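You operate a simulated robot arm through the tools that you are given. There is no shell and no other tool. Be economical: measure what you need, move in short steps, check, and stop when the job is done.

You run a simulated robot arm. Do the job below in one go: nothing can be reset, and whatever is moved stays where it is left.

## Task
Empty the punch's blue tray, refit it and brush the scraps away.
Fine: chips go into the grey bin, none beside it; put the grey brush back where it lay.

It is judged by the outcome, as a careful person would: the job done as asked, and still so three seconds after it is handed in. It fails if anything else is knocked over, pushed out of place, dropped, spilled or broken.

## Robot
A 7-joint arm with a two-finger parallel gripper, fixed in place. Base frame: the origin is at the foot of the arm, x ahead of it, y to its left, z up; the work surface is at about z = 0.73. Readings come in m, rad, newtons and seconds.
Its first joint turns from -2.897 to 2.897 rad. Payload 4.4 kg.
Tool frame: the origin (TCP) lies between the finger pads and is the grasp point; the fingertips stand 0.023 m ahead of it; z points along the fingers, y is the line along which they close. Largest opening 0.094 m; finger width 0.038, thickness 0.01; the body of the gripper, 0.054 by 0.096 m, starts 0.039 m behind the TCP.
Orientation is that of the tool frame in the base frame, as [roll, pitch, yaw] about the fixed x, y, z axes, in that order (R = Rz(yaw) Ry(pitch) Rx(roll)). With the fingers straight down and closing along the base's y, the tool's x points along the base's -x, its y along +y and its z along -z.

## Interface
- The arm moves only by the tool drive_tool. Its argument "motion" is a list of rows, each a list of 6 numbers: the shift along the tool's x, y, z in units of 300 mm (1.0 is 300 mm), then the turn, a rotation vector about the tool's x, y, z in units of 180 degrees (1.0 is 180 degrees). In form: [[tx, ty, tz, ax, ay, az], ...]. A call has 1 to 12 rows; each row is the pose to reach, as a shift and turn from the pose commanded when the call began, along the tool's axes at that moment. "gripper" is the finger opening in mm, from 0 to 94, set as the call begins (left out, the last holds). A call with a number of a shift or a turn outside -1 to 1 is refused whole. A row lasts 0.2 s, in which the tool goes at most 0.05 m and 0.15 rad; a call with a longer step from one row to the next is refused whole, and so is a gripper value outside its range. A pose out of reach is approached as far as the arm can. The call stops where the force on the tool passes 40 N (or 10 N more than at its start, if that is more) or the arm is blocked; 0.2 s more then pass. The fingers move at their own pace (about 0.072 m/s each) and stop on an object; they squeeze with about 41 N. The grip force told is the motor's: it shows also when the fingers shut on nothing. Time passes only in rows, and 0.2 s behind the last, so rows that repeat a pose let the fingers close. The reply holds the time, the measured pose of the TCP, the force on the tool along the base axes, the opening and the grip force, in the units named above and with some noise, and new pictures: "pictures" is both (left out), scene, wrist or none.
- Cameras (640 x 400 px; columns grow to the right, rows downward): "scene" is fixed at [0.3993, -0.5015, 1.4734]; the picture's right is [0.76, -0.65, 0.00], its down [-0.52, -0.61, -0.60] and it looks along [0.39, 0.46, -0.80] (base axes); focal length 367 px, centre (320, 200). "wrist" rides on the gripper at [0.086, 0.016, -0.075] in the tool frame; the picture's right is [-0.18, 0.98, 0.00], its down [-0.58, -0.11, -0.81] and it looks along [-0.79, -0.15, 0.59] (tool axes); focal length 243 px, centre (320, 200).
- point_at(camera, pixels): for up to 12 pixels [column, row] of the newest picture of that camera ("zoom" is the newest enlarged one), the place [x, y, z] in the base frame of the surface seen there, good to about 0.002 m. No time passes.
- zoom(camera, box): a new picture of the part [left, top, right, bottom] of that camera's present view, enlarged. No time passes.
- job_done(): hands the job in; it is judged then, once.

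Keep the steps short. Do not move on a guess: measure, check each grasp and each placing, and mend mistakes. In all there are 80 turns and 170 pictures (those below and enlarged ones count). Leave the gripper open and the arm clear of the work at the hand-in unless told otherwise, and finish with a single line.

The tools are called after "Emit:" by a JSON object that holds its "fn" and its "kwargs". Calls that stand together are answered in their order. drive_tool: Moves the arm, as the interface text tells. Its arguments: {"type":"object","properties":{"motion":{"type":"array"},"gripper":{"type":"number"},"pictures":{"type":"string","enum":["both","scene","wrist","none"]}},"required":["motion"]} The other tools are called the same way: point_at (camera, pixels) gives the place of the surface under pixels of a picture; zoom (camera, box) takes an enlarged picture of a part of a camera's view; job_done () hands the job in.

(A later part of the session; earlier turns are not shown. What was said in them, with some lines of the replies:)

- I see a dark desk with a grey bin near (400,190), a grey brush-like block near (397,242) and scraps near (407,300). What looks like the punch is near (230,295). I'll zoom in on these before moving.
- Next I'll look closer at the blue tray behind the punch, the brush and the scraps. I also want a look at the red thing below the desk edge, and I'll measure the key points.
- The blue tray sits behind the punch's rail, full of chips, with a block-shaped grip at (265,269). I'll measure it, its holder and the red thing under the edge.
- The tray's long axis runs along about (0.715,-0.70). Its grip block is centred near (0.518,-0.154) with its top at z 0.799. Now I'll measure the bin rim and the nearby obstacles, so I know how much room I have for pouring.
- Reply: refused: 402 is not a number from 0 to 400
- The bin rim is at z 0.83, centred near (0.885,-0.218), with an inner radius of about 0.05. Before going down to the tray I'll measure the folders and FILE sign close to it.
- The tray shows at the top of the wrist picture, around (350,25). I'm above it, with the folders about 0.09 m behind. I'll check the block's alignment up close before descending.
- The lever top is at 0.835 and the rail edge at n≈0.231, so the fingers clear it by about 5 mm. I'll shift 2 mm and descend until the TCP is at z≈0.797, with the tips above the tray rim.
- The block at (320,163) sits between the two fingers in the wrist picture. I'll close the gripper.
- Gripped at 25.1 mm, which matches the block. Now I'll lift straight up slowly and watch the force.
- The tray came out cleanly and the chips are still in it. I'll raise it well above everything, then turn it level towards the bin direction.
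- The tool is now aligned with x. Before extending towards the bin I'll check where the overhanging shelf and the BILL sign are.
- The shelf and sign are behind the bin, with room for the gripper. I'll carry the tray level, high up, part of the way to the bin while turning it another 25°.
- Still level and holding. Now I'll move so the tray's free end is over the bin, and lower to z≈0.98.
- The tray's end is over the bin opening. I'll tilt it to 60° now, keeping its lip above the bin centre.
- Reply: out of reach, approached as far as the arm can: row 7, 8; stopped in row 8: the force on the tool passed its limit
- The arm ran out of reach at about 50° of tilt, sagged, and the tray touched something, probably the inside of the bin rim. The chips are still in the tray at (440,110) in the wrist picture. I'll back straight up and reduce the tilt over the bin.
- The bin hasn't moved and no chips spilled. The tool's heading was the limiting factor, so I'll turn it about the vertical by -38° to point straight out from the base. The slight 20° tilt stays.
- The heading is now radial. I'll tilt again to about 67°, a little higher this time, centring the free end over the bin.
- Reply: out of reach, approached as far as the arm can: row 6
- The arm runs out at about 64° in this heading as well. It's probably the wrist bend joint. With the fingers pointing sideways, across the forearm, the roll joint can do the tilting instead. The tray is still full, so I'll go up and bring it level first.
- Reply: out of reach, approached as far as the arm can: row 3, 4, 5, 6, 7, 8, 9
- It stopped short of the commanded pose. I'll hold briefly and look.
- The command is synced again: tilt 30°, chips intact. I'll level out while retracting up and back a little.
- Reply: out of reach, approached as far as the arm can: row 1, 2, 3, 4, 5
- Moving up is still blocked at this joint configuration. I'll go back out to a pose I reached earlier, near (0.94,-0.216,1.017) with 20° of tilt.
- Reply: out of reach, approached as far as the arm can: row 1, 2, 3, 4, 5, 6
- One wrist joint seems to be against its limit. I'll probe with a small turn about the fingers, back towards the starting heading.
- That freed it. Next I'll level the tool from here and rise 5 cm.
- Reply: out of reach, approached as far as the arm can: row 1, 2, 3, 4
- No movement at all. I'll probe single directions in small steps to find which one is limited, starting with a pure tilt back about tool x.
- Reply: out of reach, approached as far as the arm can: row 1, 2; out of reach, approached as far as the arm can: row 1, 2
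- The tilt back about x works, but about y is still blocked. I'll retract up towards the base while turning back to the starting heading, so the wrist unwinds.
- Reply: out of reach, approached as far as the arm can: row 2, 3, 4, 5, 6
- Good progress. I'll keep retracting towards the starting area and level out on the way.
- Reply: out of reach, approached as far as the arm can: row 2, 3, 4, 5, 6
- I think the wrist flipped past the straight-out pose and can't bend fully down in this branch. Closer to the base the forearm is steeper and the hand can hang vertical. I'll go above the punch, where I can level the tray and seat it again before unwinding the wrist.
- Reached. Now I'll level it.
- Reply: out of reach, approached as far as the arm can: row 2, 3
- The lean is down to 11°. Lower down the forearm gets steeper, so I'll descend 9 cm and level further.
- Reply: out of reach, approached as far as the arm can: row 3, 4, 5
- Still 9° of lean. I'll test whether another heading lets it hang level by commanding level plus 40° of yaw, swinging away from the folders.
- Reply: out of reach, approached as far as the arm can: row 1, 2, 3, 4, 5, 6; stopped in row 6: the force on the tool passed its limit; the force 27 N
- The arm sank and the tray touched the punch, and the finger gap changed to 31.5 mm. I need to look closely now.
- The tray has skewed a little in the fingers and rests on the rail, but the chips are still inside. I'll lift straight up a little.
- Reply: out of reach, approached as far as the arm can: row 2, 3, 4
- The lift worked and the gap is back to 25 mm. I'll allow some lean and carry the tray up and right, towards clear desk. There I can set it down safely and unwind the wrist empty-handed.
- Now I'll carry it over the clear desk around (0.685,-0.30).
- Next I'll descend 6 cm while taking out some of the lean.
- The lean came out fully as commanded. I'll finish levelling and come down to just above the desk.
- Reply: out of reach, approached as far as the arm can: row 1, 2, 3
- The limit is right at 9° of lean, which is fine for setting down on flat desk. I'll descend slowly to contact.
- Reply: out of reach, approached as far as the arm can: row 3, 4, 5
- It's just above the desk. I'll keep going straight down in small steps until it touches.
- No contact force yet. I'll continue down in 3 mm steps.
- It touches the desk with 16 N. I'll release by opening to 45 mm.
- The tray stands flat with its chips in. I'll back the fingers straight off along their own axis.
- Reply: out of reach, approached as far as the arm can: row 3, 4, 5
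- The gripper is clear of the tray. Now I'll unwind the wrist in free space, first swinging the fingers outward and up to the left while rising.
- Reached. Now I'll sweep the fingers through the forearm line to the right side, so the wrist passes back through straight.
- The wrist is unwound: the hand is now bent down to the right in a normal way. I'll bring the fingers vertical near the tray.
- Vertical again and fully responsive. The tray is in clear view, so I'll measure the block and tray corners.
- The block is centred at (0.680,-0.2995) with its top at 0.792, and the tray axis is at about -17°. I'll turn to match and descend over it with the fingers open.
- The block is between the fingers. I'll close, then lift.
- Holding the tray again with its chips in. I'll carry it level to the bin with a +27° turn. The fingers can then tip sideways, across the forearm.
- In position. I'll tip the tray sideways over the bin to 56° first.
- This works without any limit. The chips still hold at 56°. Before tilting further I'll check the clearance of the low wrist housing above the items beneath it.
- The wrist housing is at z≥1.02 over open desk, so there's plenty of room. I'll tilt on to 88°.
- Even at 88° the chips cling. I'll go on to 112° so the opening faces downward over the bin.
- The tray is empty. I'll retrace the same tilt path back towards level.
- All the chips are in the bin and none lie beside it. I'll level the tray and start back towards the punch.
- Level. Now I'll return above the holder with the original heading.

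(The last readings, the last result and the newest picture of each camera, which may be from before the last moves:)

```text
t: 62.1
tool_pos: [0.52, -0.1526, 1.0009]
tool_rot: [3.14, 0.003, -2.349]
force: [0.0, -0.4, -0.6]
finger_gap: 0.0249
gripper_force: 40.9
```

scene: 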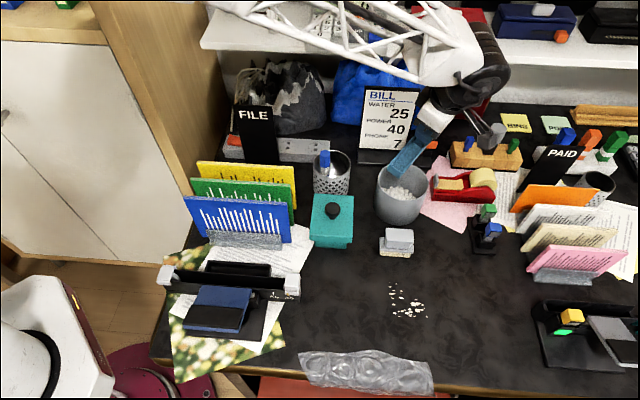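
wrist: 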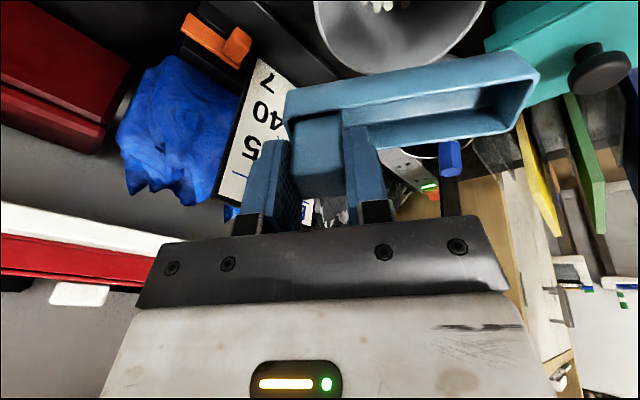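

Next I'll descend to z≈0.865, above the rail, and check the tray against the holder.

Emit:
{"fn": "drive_tool", "kwargs": {"motion": [[0, 0, 0.15, 0, 0, 0], [0, 0, 0.3, 0, 0, 0], [0, 0, 0.4, 0, 0, 0], [0, 0, 0.453, 0, 0, 0], [0, 0, 0.453, 0, 0, 0]], "pictures": "wrist"}}

Emit:
{"fn": "zoom", "kwargs": {"camera": "scene", "box": [195, 225, 305, 305]}}

Emit:
{"fn": "point_at", "kwargs": {"camera": "zoom", "pixels": [[70, 135], [90, 190], [400, 215], [420, 180], [415, 240], [150, 230], [60, 230], [250, 225], [430, 260]]}}

```text
t: 63.3
tool_pos: [0.52, -0.1518, 0.8654]
tool_rot: [-3.141, 0.002, -2.346]
force: [-0.8, 0.2, -0.1]
finger_gap: 0.025
gripper_force: 41.0
```

wrist: 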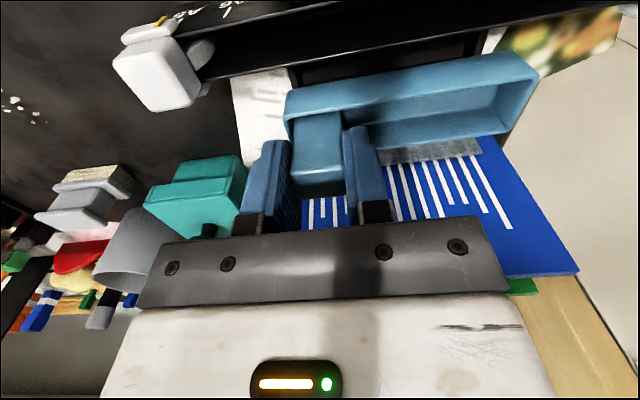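

```text
5.00 times, centred on (250, 265) of scene
```

zoom: 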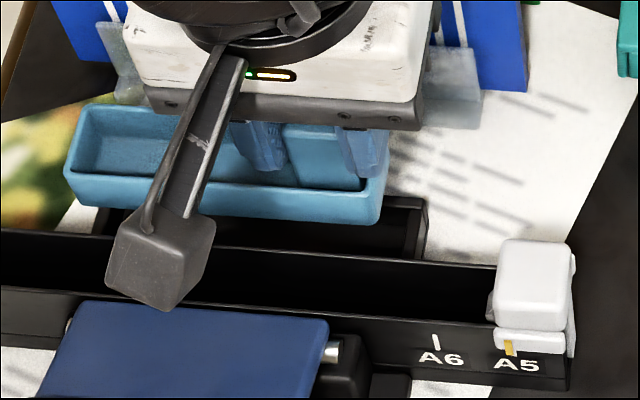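

```text
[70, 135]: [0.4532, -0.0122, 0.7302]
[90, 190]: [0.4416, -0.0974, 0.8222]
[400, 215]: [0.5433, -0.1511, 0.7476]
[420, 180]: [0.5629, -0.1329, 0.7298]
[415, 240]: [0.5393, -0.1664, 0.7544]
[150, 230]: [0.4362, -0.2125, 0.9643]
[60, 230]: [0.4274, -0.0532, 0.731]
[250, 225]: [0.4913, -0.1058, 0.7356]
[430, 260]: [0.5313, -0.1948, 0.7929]
```

The tray sits in the fingers just as it did after the first lift, and I'm over the holder at the same position. I'll lower it slowly to the original seat height while watching the force.

Emit:
{"fn": "drive_tool", "kwargs": {"motion": [[0, 0.002, 0.06, 0, 0, 0], [0, 0.002, 0.11, 0, 0, 0], [0, 0.002, 0.15, 0, 0, 0], [0, 0.002, 0.18, 0, 0, 0], [0, 0.002, 0.2, 0, 0, 0], [0, 0.002, 0.215, 0, 0, 0], [0, 0.002, 0.226, 0, 0, 0]], "pictures": "wrist"}}

Emit:
{"fn": "zoom", "kwargs": {"camera": "scene", "box": [195, 225, 305, 305]}}

```text
t: 64.9
tool_pos: [0.5202, -0.1515, 0.7969]
tool_rot: [-3.14, 0.001, -2.344]
force: [-0.3, 0.1, 0.2]
finger_gap: 0.0252
gripper_force: 40.9
```

wrist: 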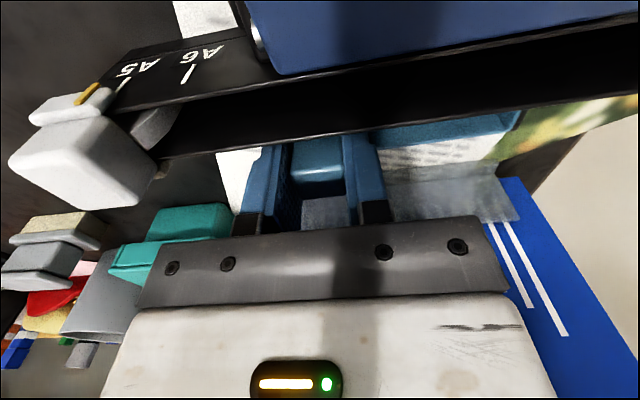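

```text
5.00 times, centred on (250, 265) of scene
```

zoom: 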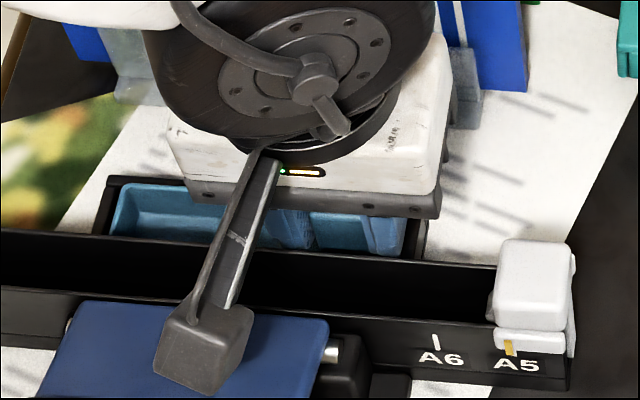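

It's fully in the holder, the same view as before removal and with no jamming force. I'll open the gripper, wait, then back straight up.

Emit:
{"fn": "drive_tool", "kwargs": {"motion": [[0, 0, 0, 0, 0, 0], [0, 0, 0, 0, 0, 0], [0, 0, -0.03, 0, 0, 0], [0, 0, -0.1, 0, 0, 0], [0, 0, -0.22, 0, 0, 0], [0, 0, -0.36, 0, 0, 0], [0, 0, -0.5, 0, 0, 0], [0, 0, -0.65, 0, 0, 0]], "gripper": 50, "pictures": "scene"}}

Emit:
{"fn": "zoom", "kwargs": {"camera": "scene", "box": [195, 235, 305, 315]}}

Emit:
{"fn": "point_at", "kwargs": {"camera": "zoom", "pixels": [[310, 100], [345, 108], [320, 90], [110, 130], [110, 122], [400, 140]]}}

```text
t: 66.7
tool_pos: [0.5188, -0.1531, 0.992]
tool_rot: [3.14, 0.001, -2.345]
force: [-0.6, -0.3, -0.6]
finger_gap: 0.0499
gripper_force: 0.1
```

scene: 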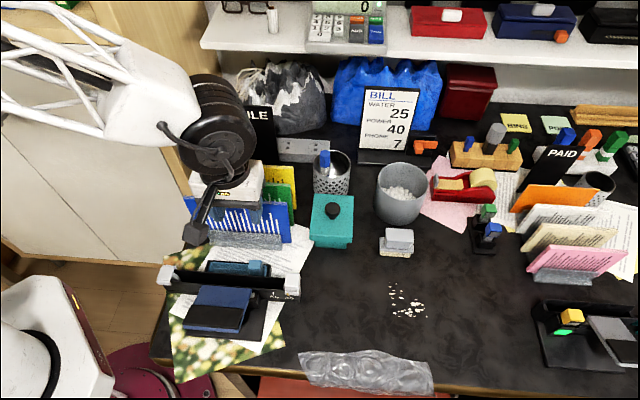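

```text
5.00 times, centred on (250, 275) of scene
```

zoom: 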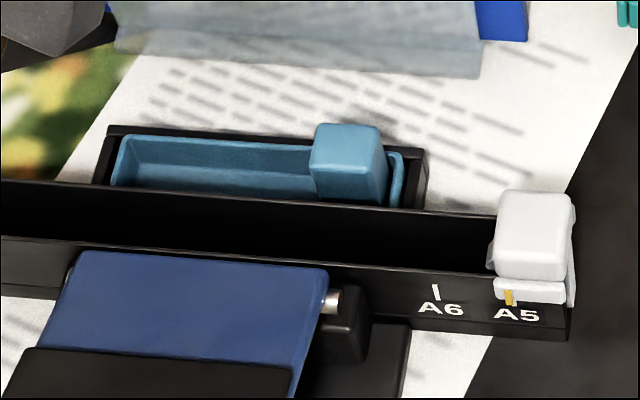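

```text
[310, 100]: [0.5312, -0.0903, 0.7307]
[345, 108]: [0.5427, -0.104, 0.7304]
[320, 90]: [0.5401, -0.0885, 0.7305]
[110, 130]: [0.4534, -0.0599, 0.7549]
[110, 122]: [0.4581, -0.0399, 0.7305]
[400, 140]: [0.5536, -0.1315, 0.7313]
```

The tray is back in its holder as it was at the start, empty. Next is the brush: its handle is centred at (0.795,-0.299), long axis at -45°. I'll move above it and turn so the fingers close across its width.

Emit:
{"fn": "drive_tool", "kwargs": {"motion": [[-0.027, -0.09, 0, 0, 0, 0.046], [-0.054, -0.181, 0, 0, 0, 0.092], [-0.08, -0.272, 0, 0, 0, 0.138], [-0.107, -0.363, 0, 0, 0, 0.184], [-0.134, -0.454, 0, 0, 0, 0.23], [-0.161, -0.544, 0, 0, 0, 0.276], [-0.188, -0.635, 0.05, 0, 0, 0.322], [-0.215, -0.726, 0.1, 0, 0, 0.368], [-0.241, -0.817, 0.16, 0, 0, 0.414], [-0.268, -0.908, 0.23, 0, 0, 0.46], [-0.295, -0.998, 0.3, 0, 0, 0.503]], "gripper": 60}}

Emit:
{"fn": "zoom", "kwargs": {"camera": "wrist", "box": [200, 0, 480, 200]}}

```text
t: 69.1
tool_pos: [0.7952, -0.2987, 0.9031]
tool_rot: [3.14, 0.001, 2.356]
force: [0.9, 0.4, 0.6]
finger_gap: 0.0602
gripper_force: 0.1
```

scene: 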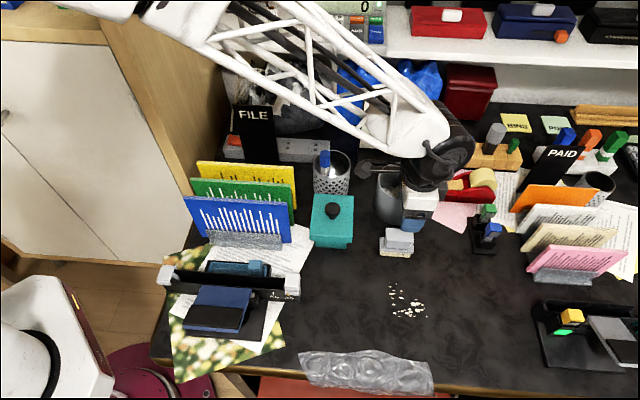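
wrist: 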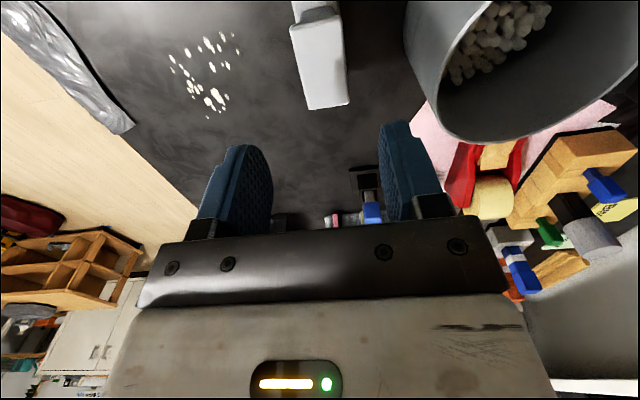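

```text
2.00 times, centred on (340, 100) of wrist
```

zoom: 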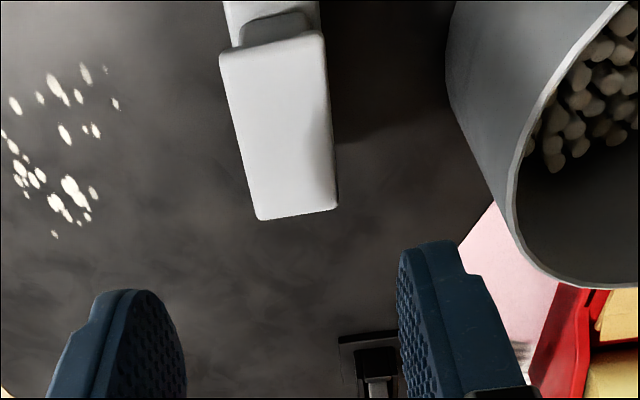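

Emit:
{"fn": "point_at", "kwargs": {"camera": "zoom", "pixels": [[226, 62], [318, 42], [332, 200], [264, 212], [285, 130], [238, 130], [326, 120], [550, 285], [455, 60]]}}

```text
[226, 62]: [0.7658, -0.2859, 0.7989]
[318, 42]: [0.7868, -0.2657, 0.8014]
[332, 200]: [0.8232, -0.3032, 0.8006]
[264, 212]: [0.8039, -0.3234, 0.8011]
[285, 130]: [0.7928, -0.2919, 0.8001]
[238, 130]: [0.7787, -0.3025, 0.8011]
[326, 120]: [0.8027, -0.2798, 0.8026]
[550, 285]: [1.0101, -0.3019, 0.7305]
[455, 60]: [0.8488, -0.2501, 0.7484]
```

The handle centre is at (0.795,-0.2946), 29 mm wide. I'll shift slightly and descend around it.

Emit:
{"fn": "drive_tool", "kwargs": {"motion": [[0.01, 0.009, 0.1, 0, 0, 0], [0.01, 0.009, 0.2, 0, 0, 0], [0.01, 0.009, 0.28, 0, 0, 0], [0.01, 0.009, 0.34, 0, 0, 0], [0.01, 0.009, 0.373, 0, 0, 0]], "gripper": 48, "pictures": "none"}}

Emit:
{"fn": "drive_tool", "kwargs": {"motion": [[0, 0, 0, 0, 0, 0], [0, 0, 0, 0, 0, 0], [0, 0, 0, 0, 0, 0]], "gripper": 0}}

Emit:
{"fn": "zoom", "kwargs": {"camera": "scene", "box": [340, 190, 460, 330]}}

```text
t: 70.3
tool_pos: [0.795, -0.2946, 0.7901]
tool_rot: [3.141, 0.002, 2.356]
force: [-0.6, 0.0, 0.1]
finger_gap: 0.048
gripper_force: 0.1
```

```text
t: 71.1
tool_pos: [0.7945, -0.2942, 0.7907]
tool_rot: [3.14, 0.001, 2.356]
force: [0.3, 0.1, 0.6]
finger_gap: 0.0331
gripper_force: 41.2
```

scene: 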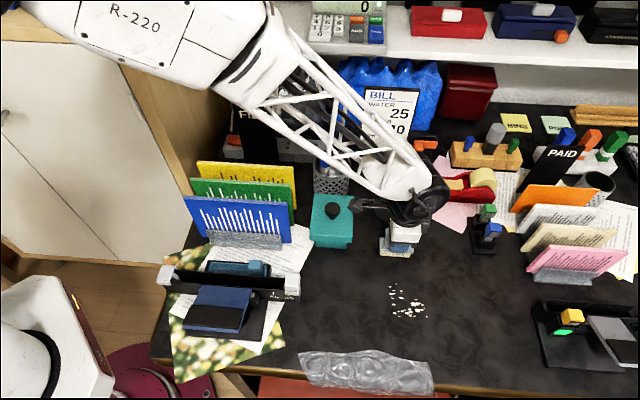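
wrist: 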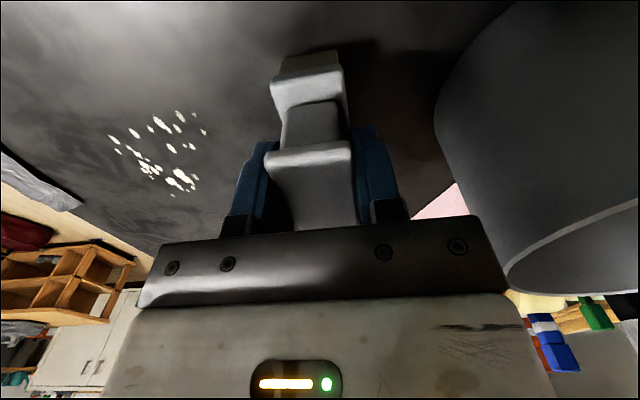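

```text
2.86 times, centred on (400, 260) of scene
```

zoom: 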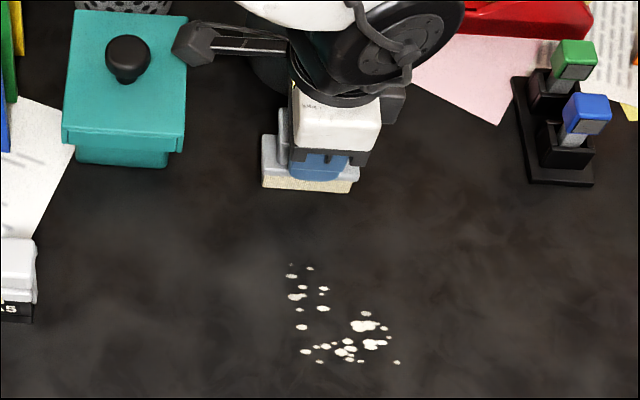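

I'm holding the brush by its handle. It lies in line with the scraps, so I'll draw it forward over them with light contact for the first stroke.

Emit:
{"fn": "drive_tool", "kwargs": {"motion": [[0, -0.06, 0.003, 0, 0, 0], [0, -0.14, 0.004, 0, 0, 0], [0, -0.22, 0.004, 0, 0, 0], [0, -0.3, 0.004, 0, 0, 0], [0, -0.38, 0.004, 0, 0, 0], [0, -0.46, 0.004, 0, 0, 0], [0, -0.54, 0.004, 0, 0, 0], [0, -0.6, 0.004, 0, 0, 0]]}}

Emit:
{"fn": "zoom", "kwargs": {"camera": "scene", "box": [330, 250, 470, 390]}}

```text
t: 73.0
tool_pos: [0.6685, -0.4215, 0.7902]
tool_rot: [3.141, 0.001, 2.358]
force: [0.8, 2.2, 7.0]
finger_gap: 0.0329
gripper_force: 41.4
stopped in row 8: the force on the tool passed its limit (the readings are from after the stop); the commanded pose is now the measured one
```

scene: 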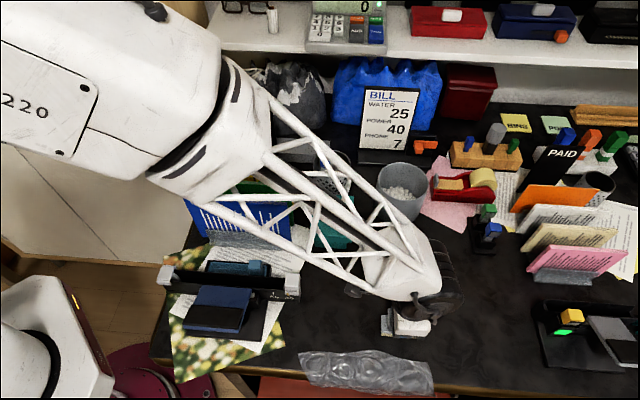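
wrist: 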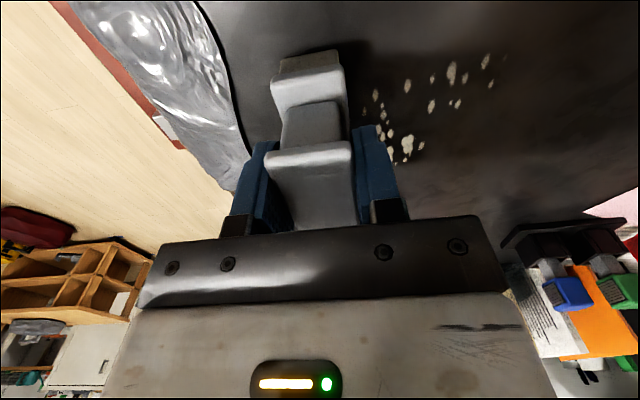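

```text
2.86 times, centred on (400, 320) of scene
```

zoom: 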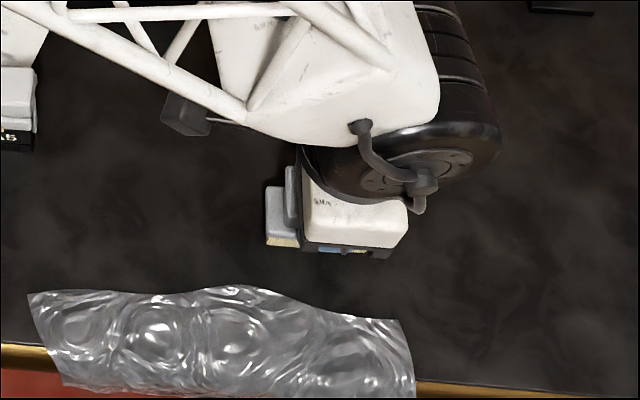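

The stroke is done, with the force rising near the end. Scraps are still visible beside the brush in the wrist picture, so I'll measure where they are now.

Emit:
{"fn": "point_at", "kwargs": {"camera": "wrist", "pixels": [[376, 94], [407, 86], [451, 70], [485, 60], [431, 105], [383, 135], [407, 145], [460, 103], [310, 70], [240, 165], [228, 120]]}}

Emit:
{"fn": "zoom", "kwargs": {"camera": "wrist", "box": [240, 20, 540, 210]}}

```text
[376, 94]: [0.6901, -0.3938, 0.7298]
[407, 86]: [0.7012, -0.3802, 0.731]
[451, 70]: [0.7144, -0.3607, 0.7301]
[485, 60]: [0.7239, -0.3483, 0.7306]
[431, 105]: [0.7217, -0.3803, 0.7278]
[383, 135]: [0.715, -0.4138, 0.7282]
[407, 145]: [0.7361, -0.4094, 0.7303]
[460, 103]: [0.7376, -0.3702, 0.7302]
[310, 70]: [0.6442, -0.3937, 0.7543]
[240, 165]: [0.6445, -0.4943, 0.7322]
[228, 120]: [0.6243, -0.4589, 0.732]
```

```text
2.11 times, centred on (390, 115) of wrist
```

zoom: 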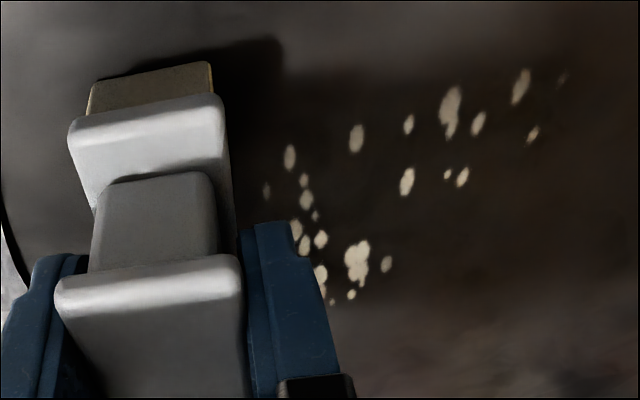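

The scraps haven't moved, so the brush probably skimmed over them without pressure. I'll sweep back slowly along the same lane with about 1 mm of press.

Emit:
{"fn": "drive_tool", "kwargs": {"motion": [[0, 0.0, 0.003, 0, 0, 0], [0, 0.05, 0.003, 0, 0, 0], [0, 0.1, 0.003, 0, 0, 0], [0, 0.15, 0.003, 0, 0, 0], [0, 0.2, 0.003, 0, 0, 0], [0, 0.25, 0.003, 0, 0, 0], [0, 0.3, 0.003, 0, 0, 0], [0, 0.35, 0.003, 0, 0, 0], [0, 0.4, 0.003, 0, 0, 0], [0, 0.45, 0.003, 0, 0, 0], [0, 0.5, 0.003, 0, 0, 0]]}}

Emit:
{"fn": "zoom", "kwargs": {"camera": "wrist", "box": [80, 40, 380, 230]}}

```text
t: 74.4
tool_pos: [0.7192, -0.3721, 0.7897]
tool_rot: [3.14, 0.003, 2.358]
force: [1.8, -0.4, 6.7]
finger_gap: 0.0329
gripper_force: 41.5
stopped in row 6: the force on the tool passed its limit (the readings are from after the stop); the commanded pose is now the measured one
```

scene: 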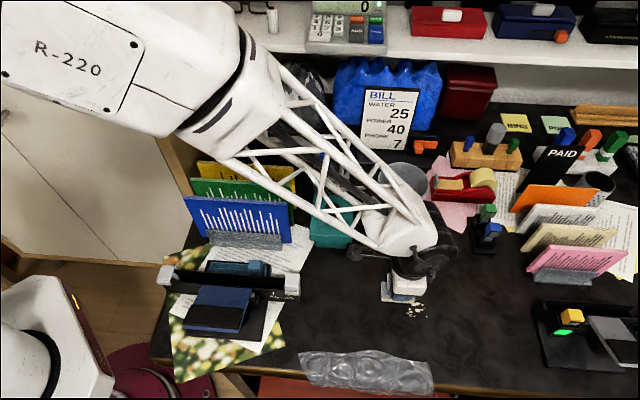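
wrist: 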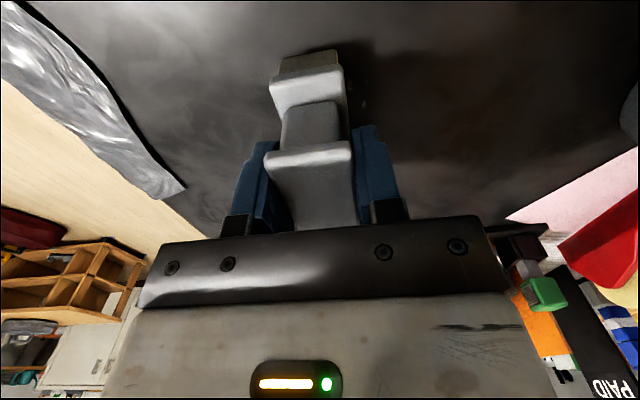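

```text
2.11 times, centred on (230, 135) of wrist
```

zoom: 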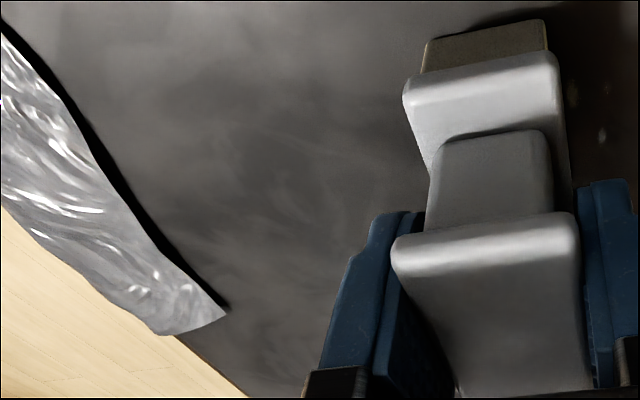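

Where the brush passed with pressure the scraps are gone. Some remain on the right side, near (415,305) in the scene. I'll finish this lane, shift 4.5 cm right, and sweep back with slightly less press.

Emit:
{"fn": "drive_tool", "kwargs": {"motion": [[0, 0.07, 0.001, 0, 0, 0], [0, 0.14, 0.001, 0, 0, 0], [0, 0.22, 0.001, 0, 0, 0], [-0.075, 0.22, 0.001, 0, 0, 0], [-0.15, 0.22, 0.001, 0, 0, 0], [-0.15, 0.15, 0.001, 0, 0, 0], [-0.15, 0.08, 0.001, 0, 0, 0], [-0.15, 0.01, 0.001, 0, 0, 0], [-0.15, -0.06, 0.001, 0, 0, 0], [-0.15, -0.13, 0.001, 0, 0, 0], [-0.15, -0.19, 0.001, 0, 0, 0], [-0.15, -0.25, 0.001, 0, 0, 0]]}}

Emit:
{"fn": "zoom", "kwargs": {"camera": "wrist", "box": [240, 20, 540, 210]}}

```text
t: 77.0
tool_pos: [0.6974, -0.456, 0.7892]
tool_rot: [3.139, 0.004, 2.357]
force: [3.2, 5.4, 16.8]
finger_gap: 0.0329
gripper_force: 40.6
```

scene: 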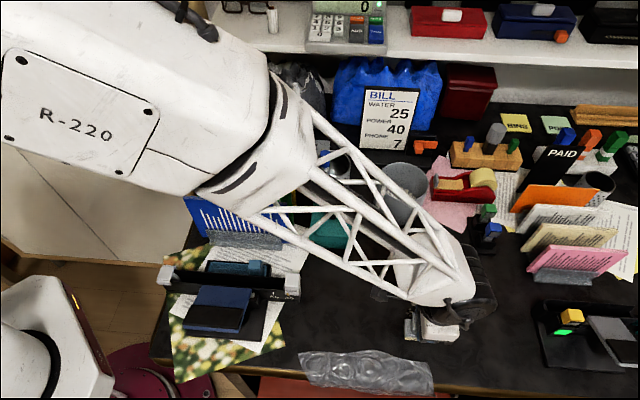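
wrist: 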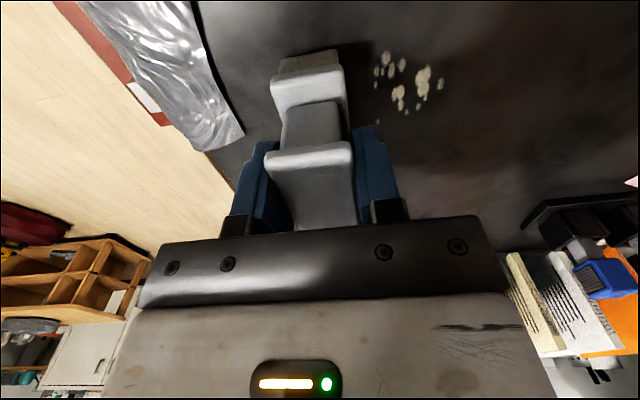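

```text
2.11 times, centred on (390, 115) of wrist
```

zoom: 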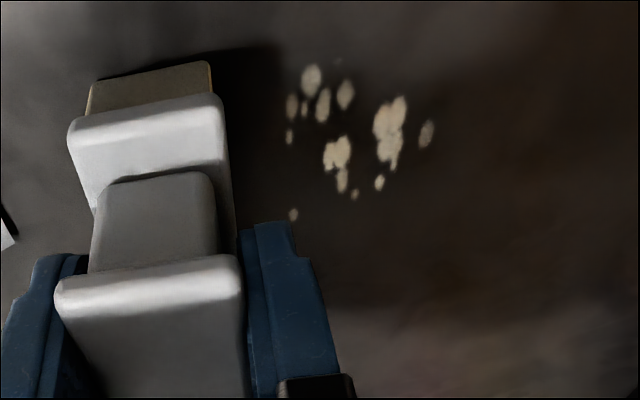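

Some scraps remain just behind the brush. The slower return stroke worked before, so I'll sweep slowly back over them in this lane.

Emit:
{"fn": "drive_tool", "kwargs": {"motion": [[0, 0.035, 0.001, 0, 0, 0], [0, 0.07, 0.001, 0, 0, 0], [0, 0.105, 0.001, 0, 0, 0], [0, 0.14, 0.001, 0, 0, 0], [0, 0.175, 0.001, 0, 0, 0], [0, 0.21, 0.001, 0, 0, 0], [0, 0.245, 0.001, 0, 0, 0], [0, 0.28, 0.001, 0, 0, 0], [0, 0.315, 0.001, 0, 0, 0], [0, 0.35, 0.001, 0, 0, 0], [0, 0.385, 0.001, 0, 0, 0], [0, 0.43, 0.001, 0, 0, 0]], "pictures": "both"}}

Emit:
{"fn": "zoom", "kwargs": {"camera": "scene", "box": [350, 250, 490, 350]}}

```text
t: 78.7
tool_pos: [0.7487, -0.4071, 0.7904]
tool_rot: [3.139, 0.005, 2.358]
force: [-0.7, -1.1, 4.6]
finger_gap: 0.0329
gripper_force: 40.9
stopped in row 8: the force on the tool passed its limit (the readings are from after the stop); the commanded pose is now the measured one
```

scene: 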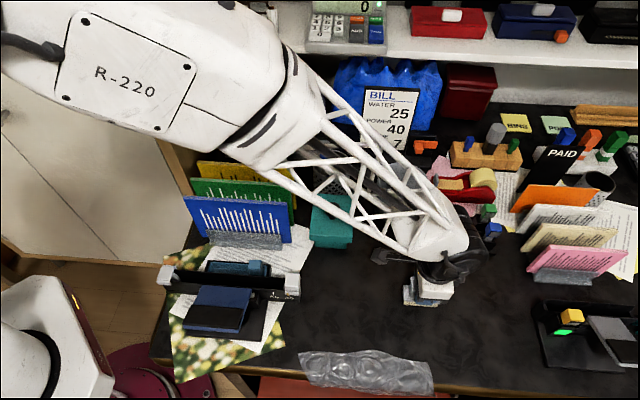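
wrist: 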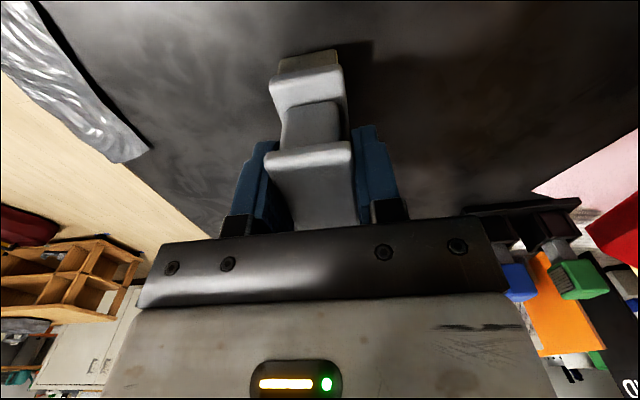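

```text
4.00 times, centred on (420, 300) of scene
```

zoom: 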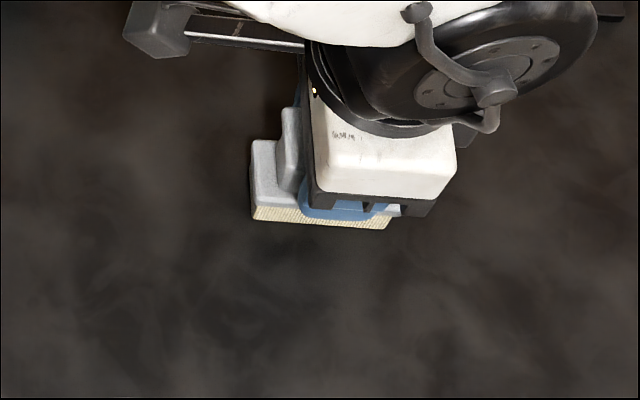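

No scraps visible now. I'll sweep a little further to clear what's under the brush, then lift it and carry it back over its old spot, ending at its original height.

Emit:
{"fn": "drive_tool", "kwargs": {"motion": [[0, 0.04, 0.0005, 0, 0, 0], [0, 0.08, 0.0005, 0, 0, 0], [0, 0.12, 0.0005, 0, 0, 0], [0, 0.16, 0, 0, 0, 0], [0.0, 0.17, -0.06, 0, 0, 0], [0.08, 0.27, -0.07, 0, 0, 0], [0.157, 0.374, -0.07, 0, 0, 0], [0.157, 0.374, -0.07, 0, 0, 0], [0.157, 0.374, -0.04, 0, 0, 0], [0.157, 0.374, -0.015, 0, 0, 0], [0.157, 0.374, -0.001, 0, 0, 0]]}}

Emit:
{"fn": "zoom", "kwargs": {"camera": "scene", "box": [340, 200, 480, 350]}}

```text
t: 81.0
tool_pos: [0.7949, -0.2933, 0.7903]
tool_rot: [3.14, 0.005, 2.356]
force: [0.3, 0.0, -0.4]
finger_gap: 0.0333
gripper_force: 40.7
```

scene: 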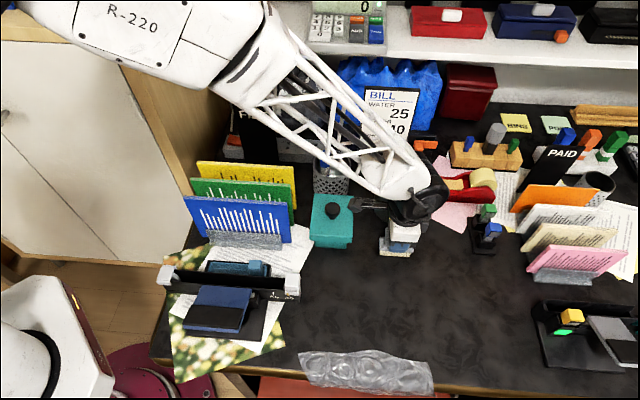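
wrist: 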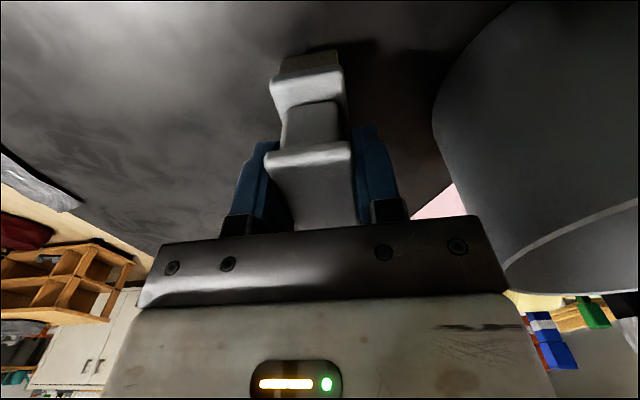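

```text
2.67 times, centred on (410, 275) of scene
```

zoom: 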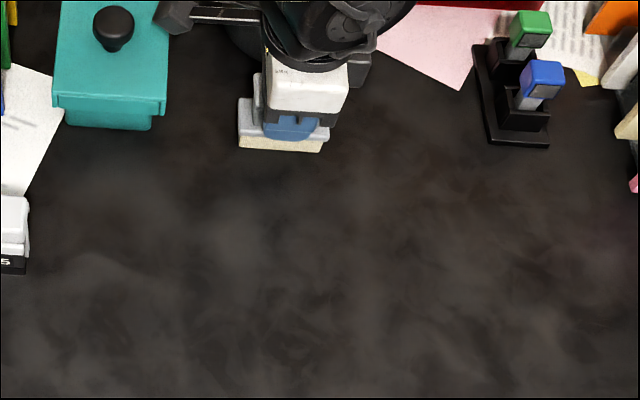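

The desk is clean and the brush is on its old spot. I'll release it and rise straight up.

Emit:
{"fn": "drive_tool", "kwargs": {"motion": [[0, 0, 0, 0, 0, 0], [0, 0, 0, 0, 0, 0], [0, 0, -0.04, 0, 0, 0], [0, 0, -0.12, 0, 0, 0], [0, 0, -0.25, 0, 0, 0], [0, 0, -0.4, 0, 0, 0], [0, 0, -0.55, 0, 0, 0], [0, 0, -0.7, 0, 0, 0], [0, 0, -0.85, 0, 0, 0], [0.1, 0, -0.95, 0, 0, 0], [0.2, 0, -0.95, 0, 0, 0], [0.3, 0, -0.95, 0, 0, 0]], "gripper": 50}}

Emit:
{"fn": "zoom", "kwargs": {"camera": "scene", "box": [330, 150, 490, 330]}}

Emit:
{"fn": "point_at", "kwargs": {"camera": "scene", "pixels": [[397, 236], [385, 232], [413, 232], [380, 252], [410, 256], [400, 165], [378, 190]]}}

```text
t: 83.7
tool_pos: [0.7287, -0.2293, 1.0743]
tool_rot: [-3.141, 0.002, 2.356]
force: [0.5, 0.4, 0.3]
finger_gap: 0.05
gripper_force: 0.0
```

scene: 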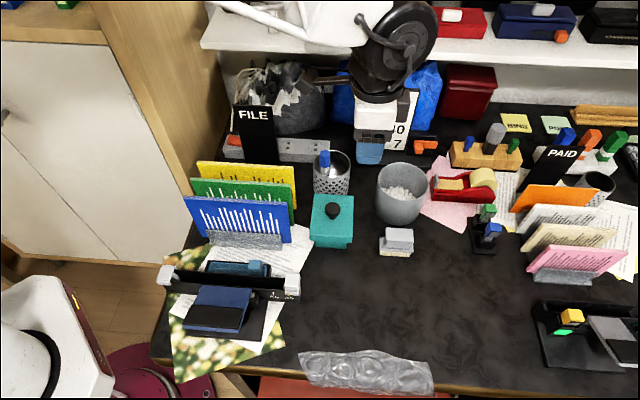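
wrist: 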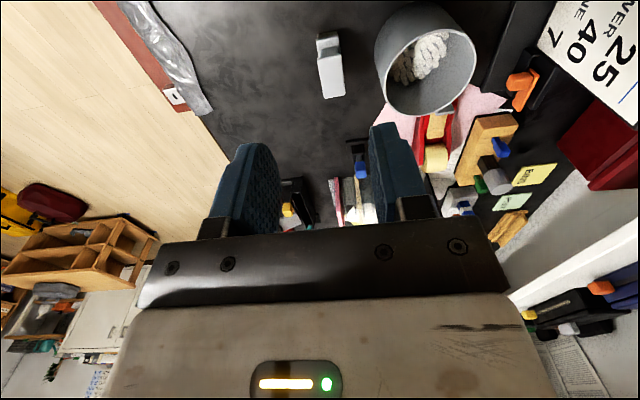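

```text
2.22 times, centred on (410, 240) of scene
```

zoom: 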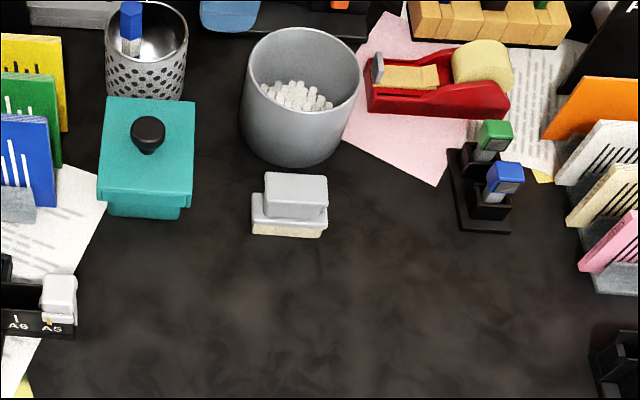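

```text
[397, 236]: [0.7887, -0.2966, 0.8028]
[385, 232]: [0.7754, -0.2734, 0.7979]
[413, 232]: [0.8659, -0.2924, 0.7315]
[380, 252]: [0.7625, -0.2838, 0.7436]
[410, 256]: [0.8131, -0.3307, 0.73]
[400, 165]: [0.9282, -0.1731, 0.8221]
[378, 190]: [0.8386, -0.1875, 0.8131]
```

Everything checks out in the last pictures: chips in the bin, none beside it, the tray refitted, the desk clean and the brush back within about 2 mm. The gripper is open and clear of the work, so I'm handing in.

Emit:
{"fn": "job_done", "kwargs": {}}

```text
The job is handed in.
```

The punch's blue tray is emptied into the grey bin with no chips beside it and refitted, the scraps are brushed away, and the grey brush is back where it lay.
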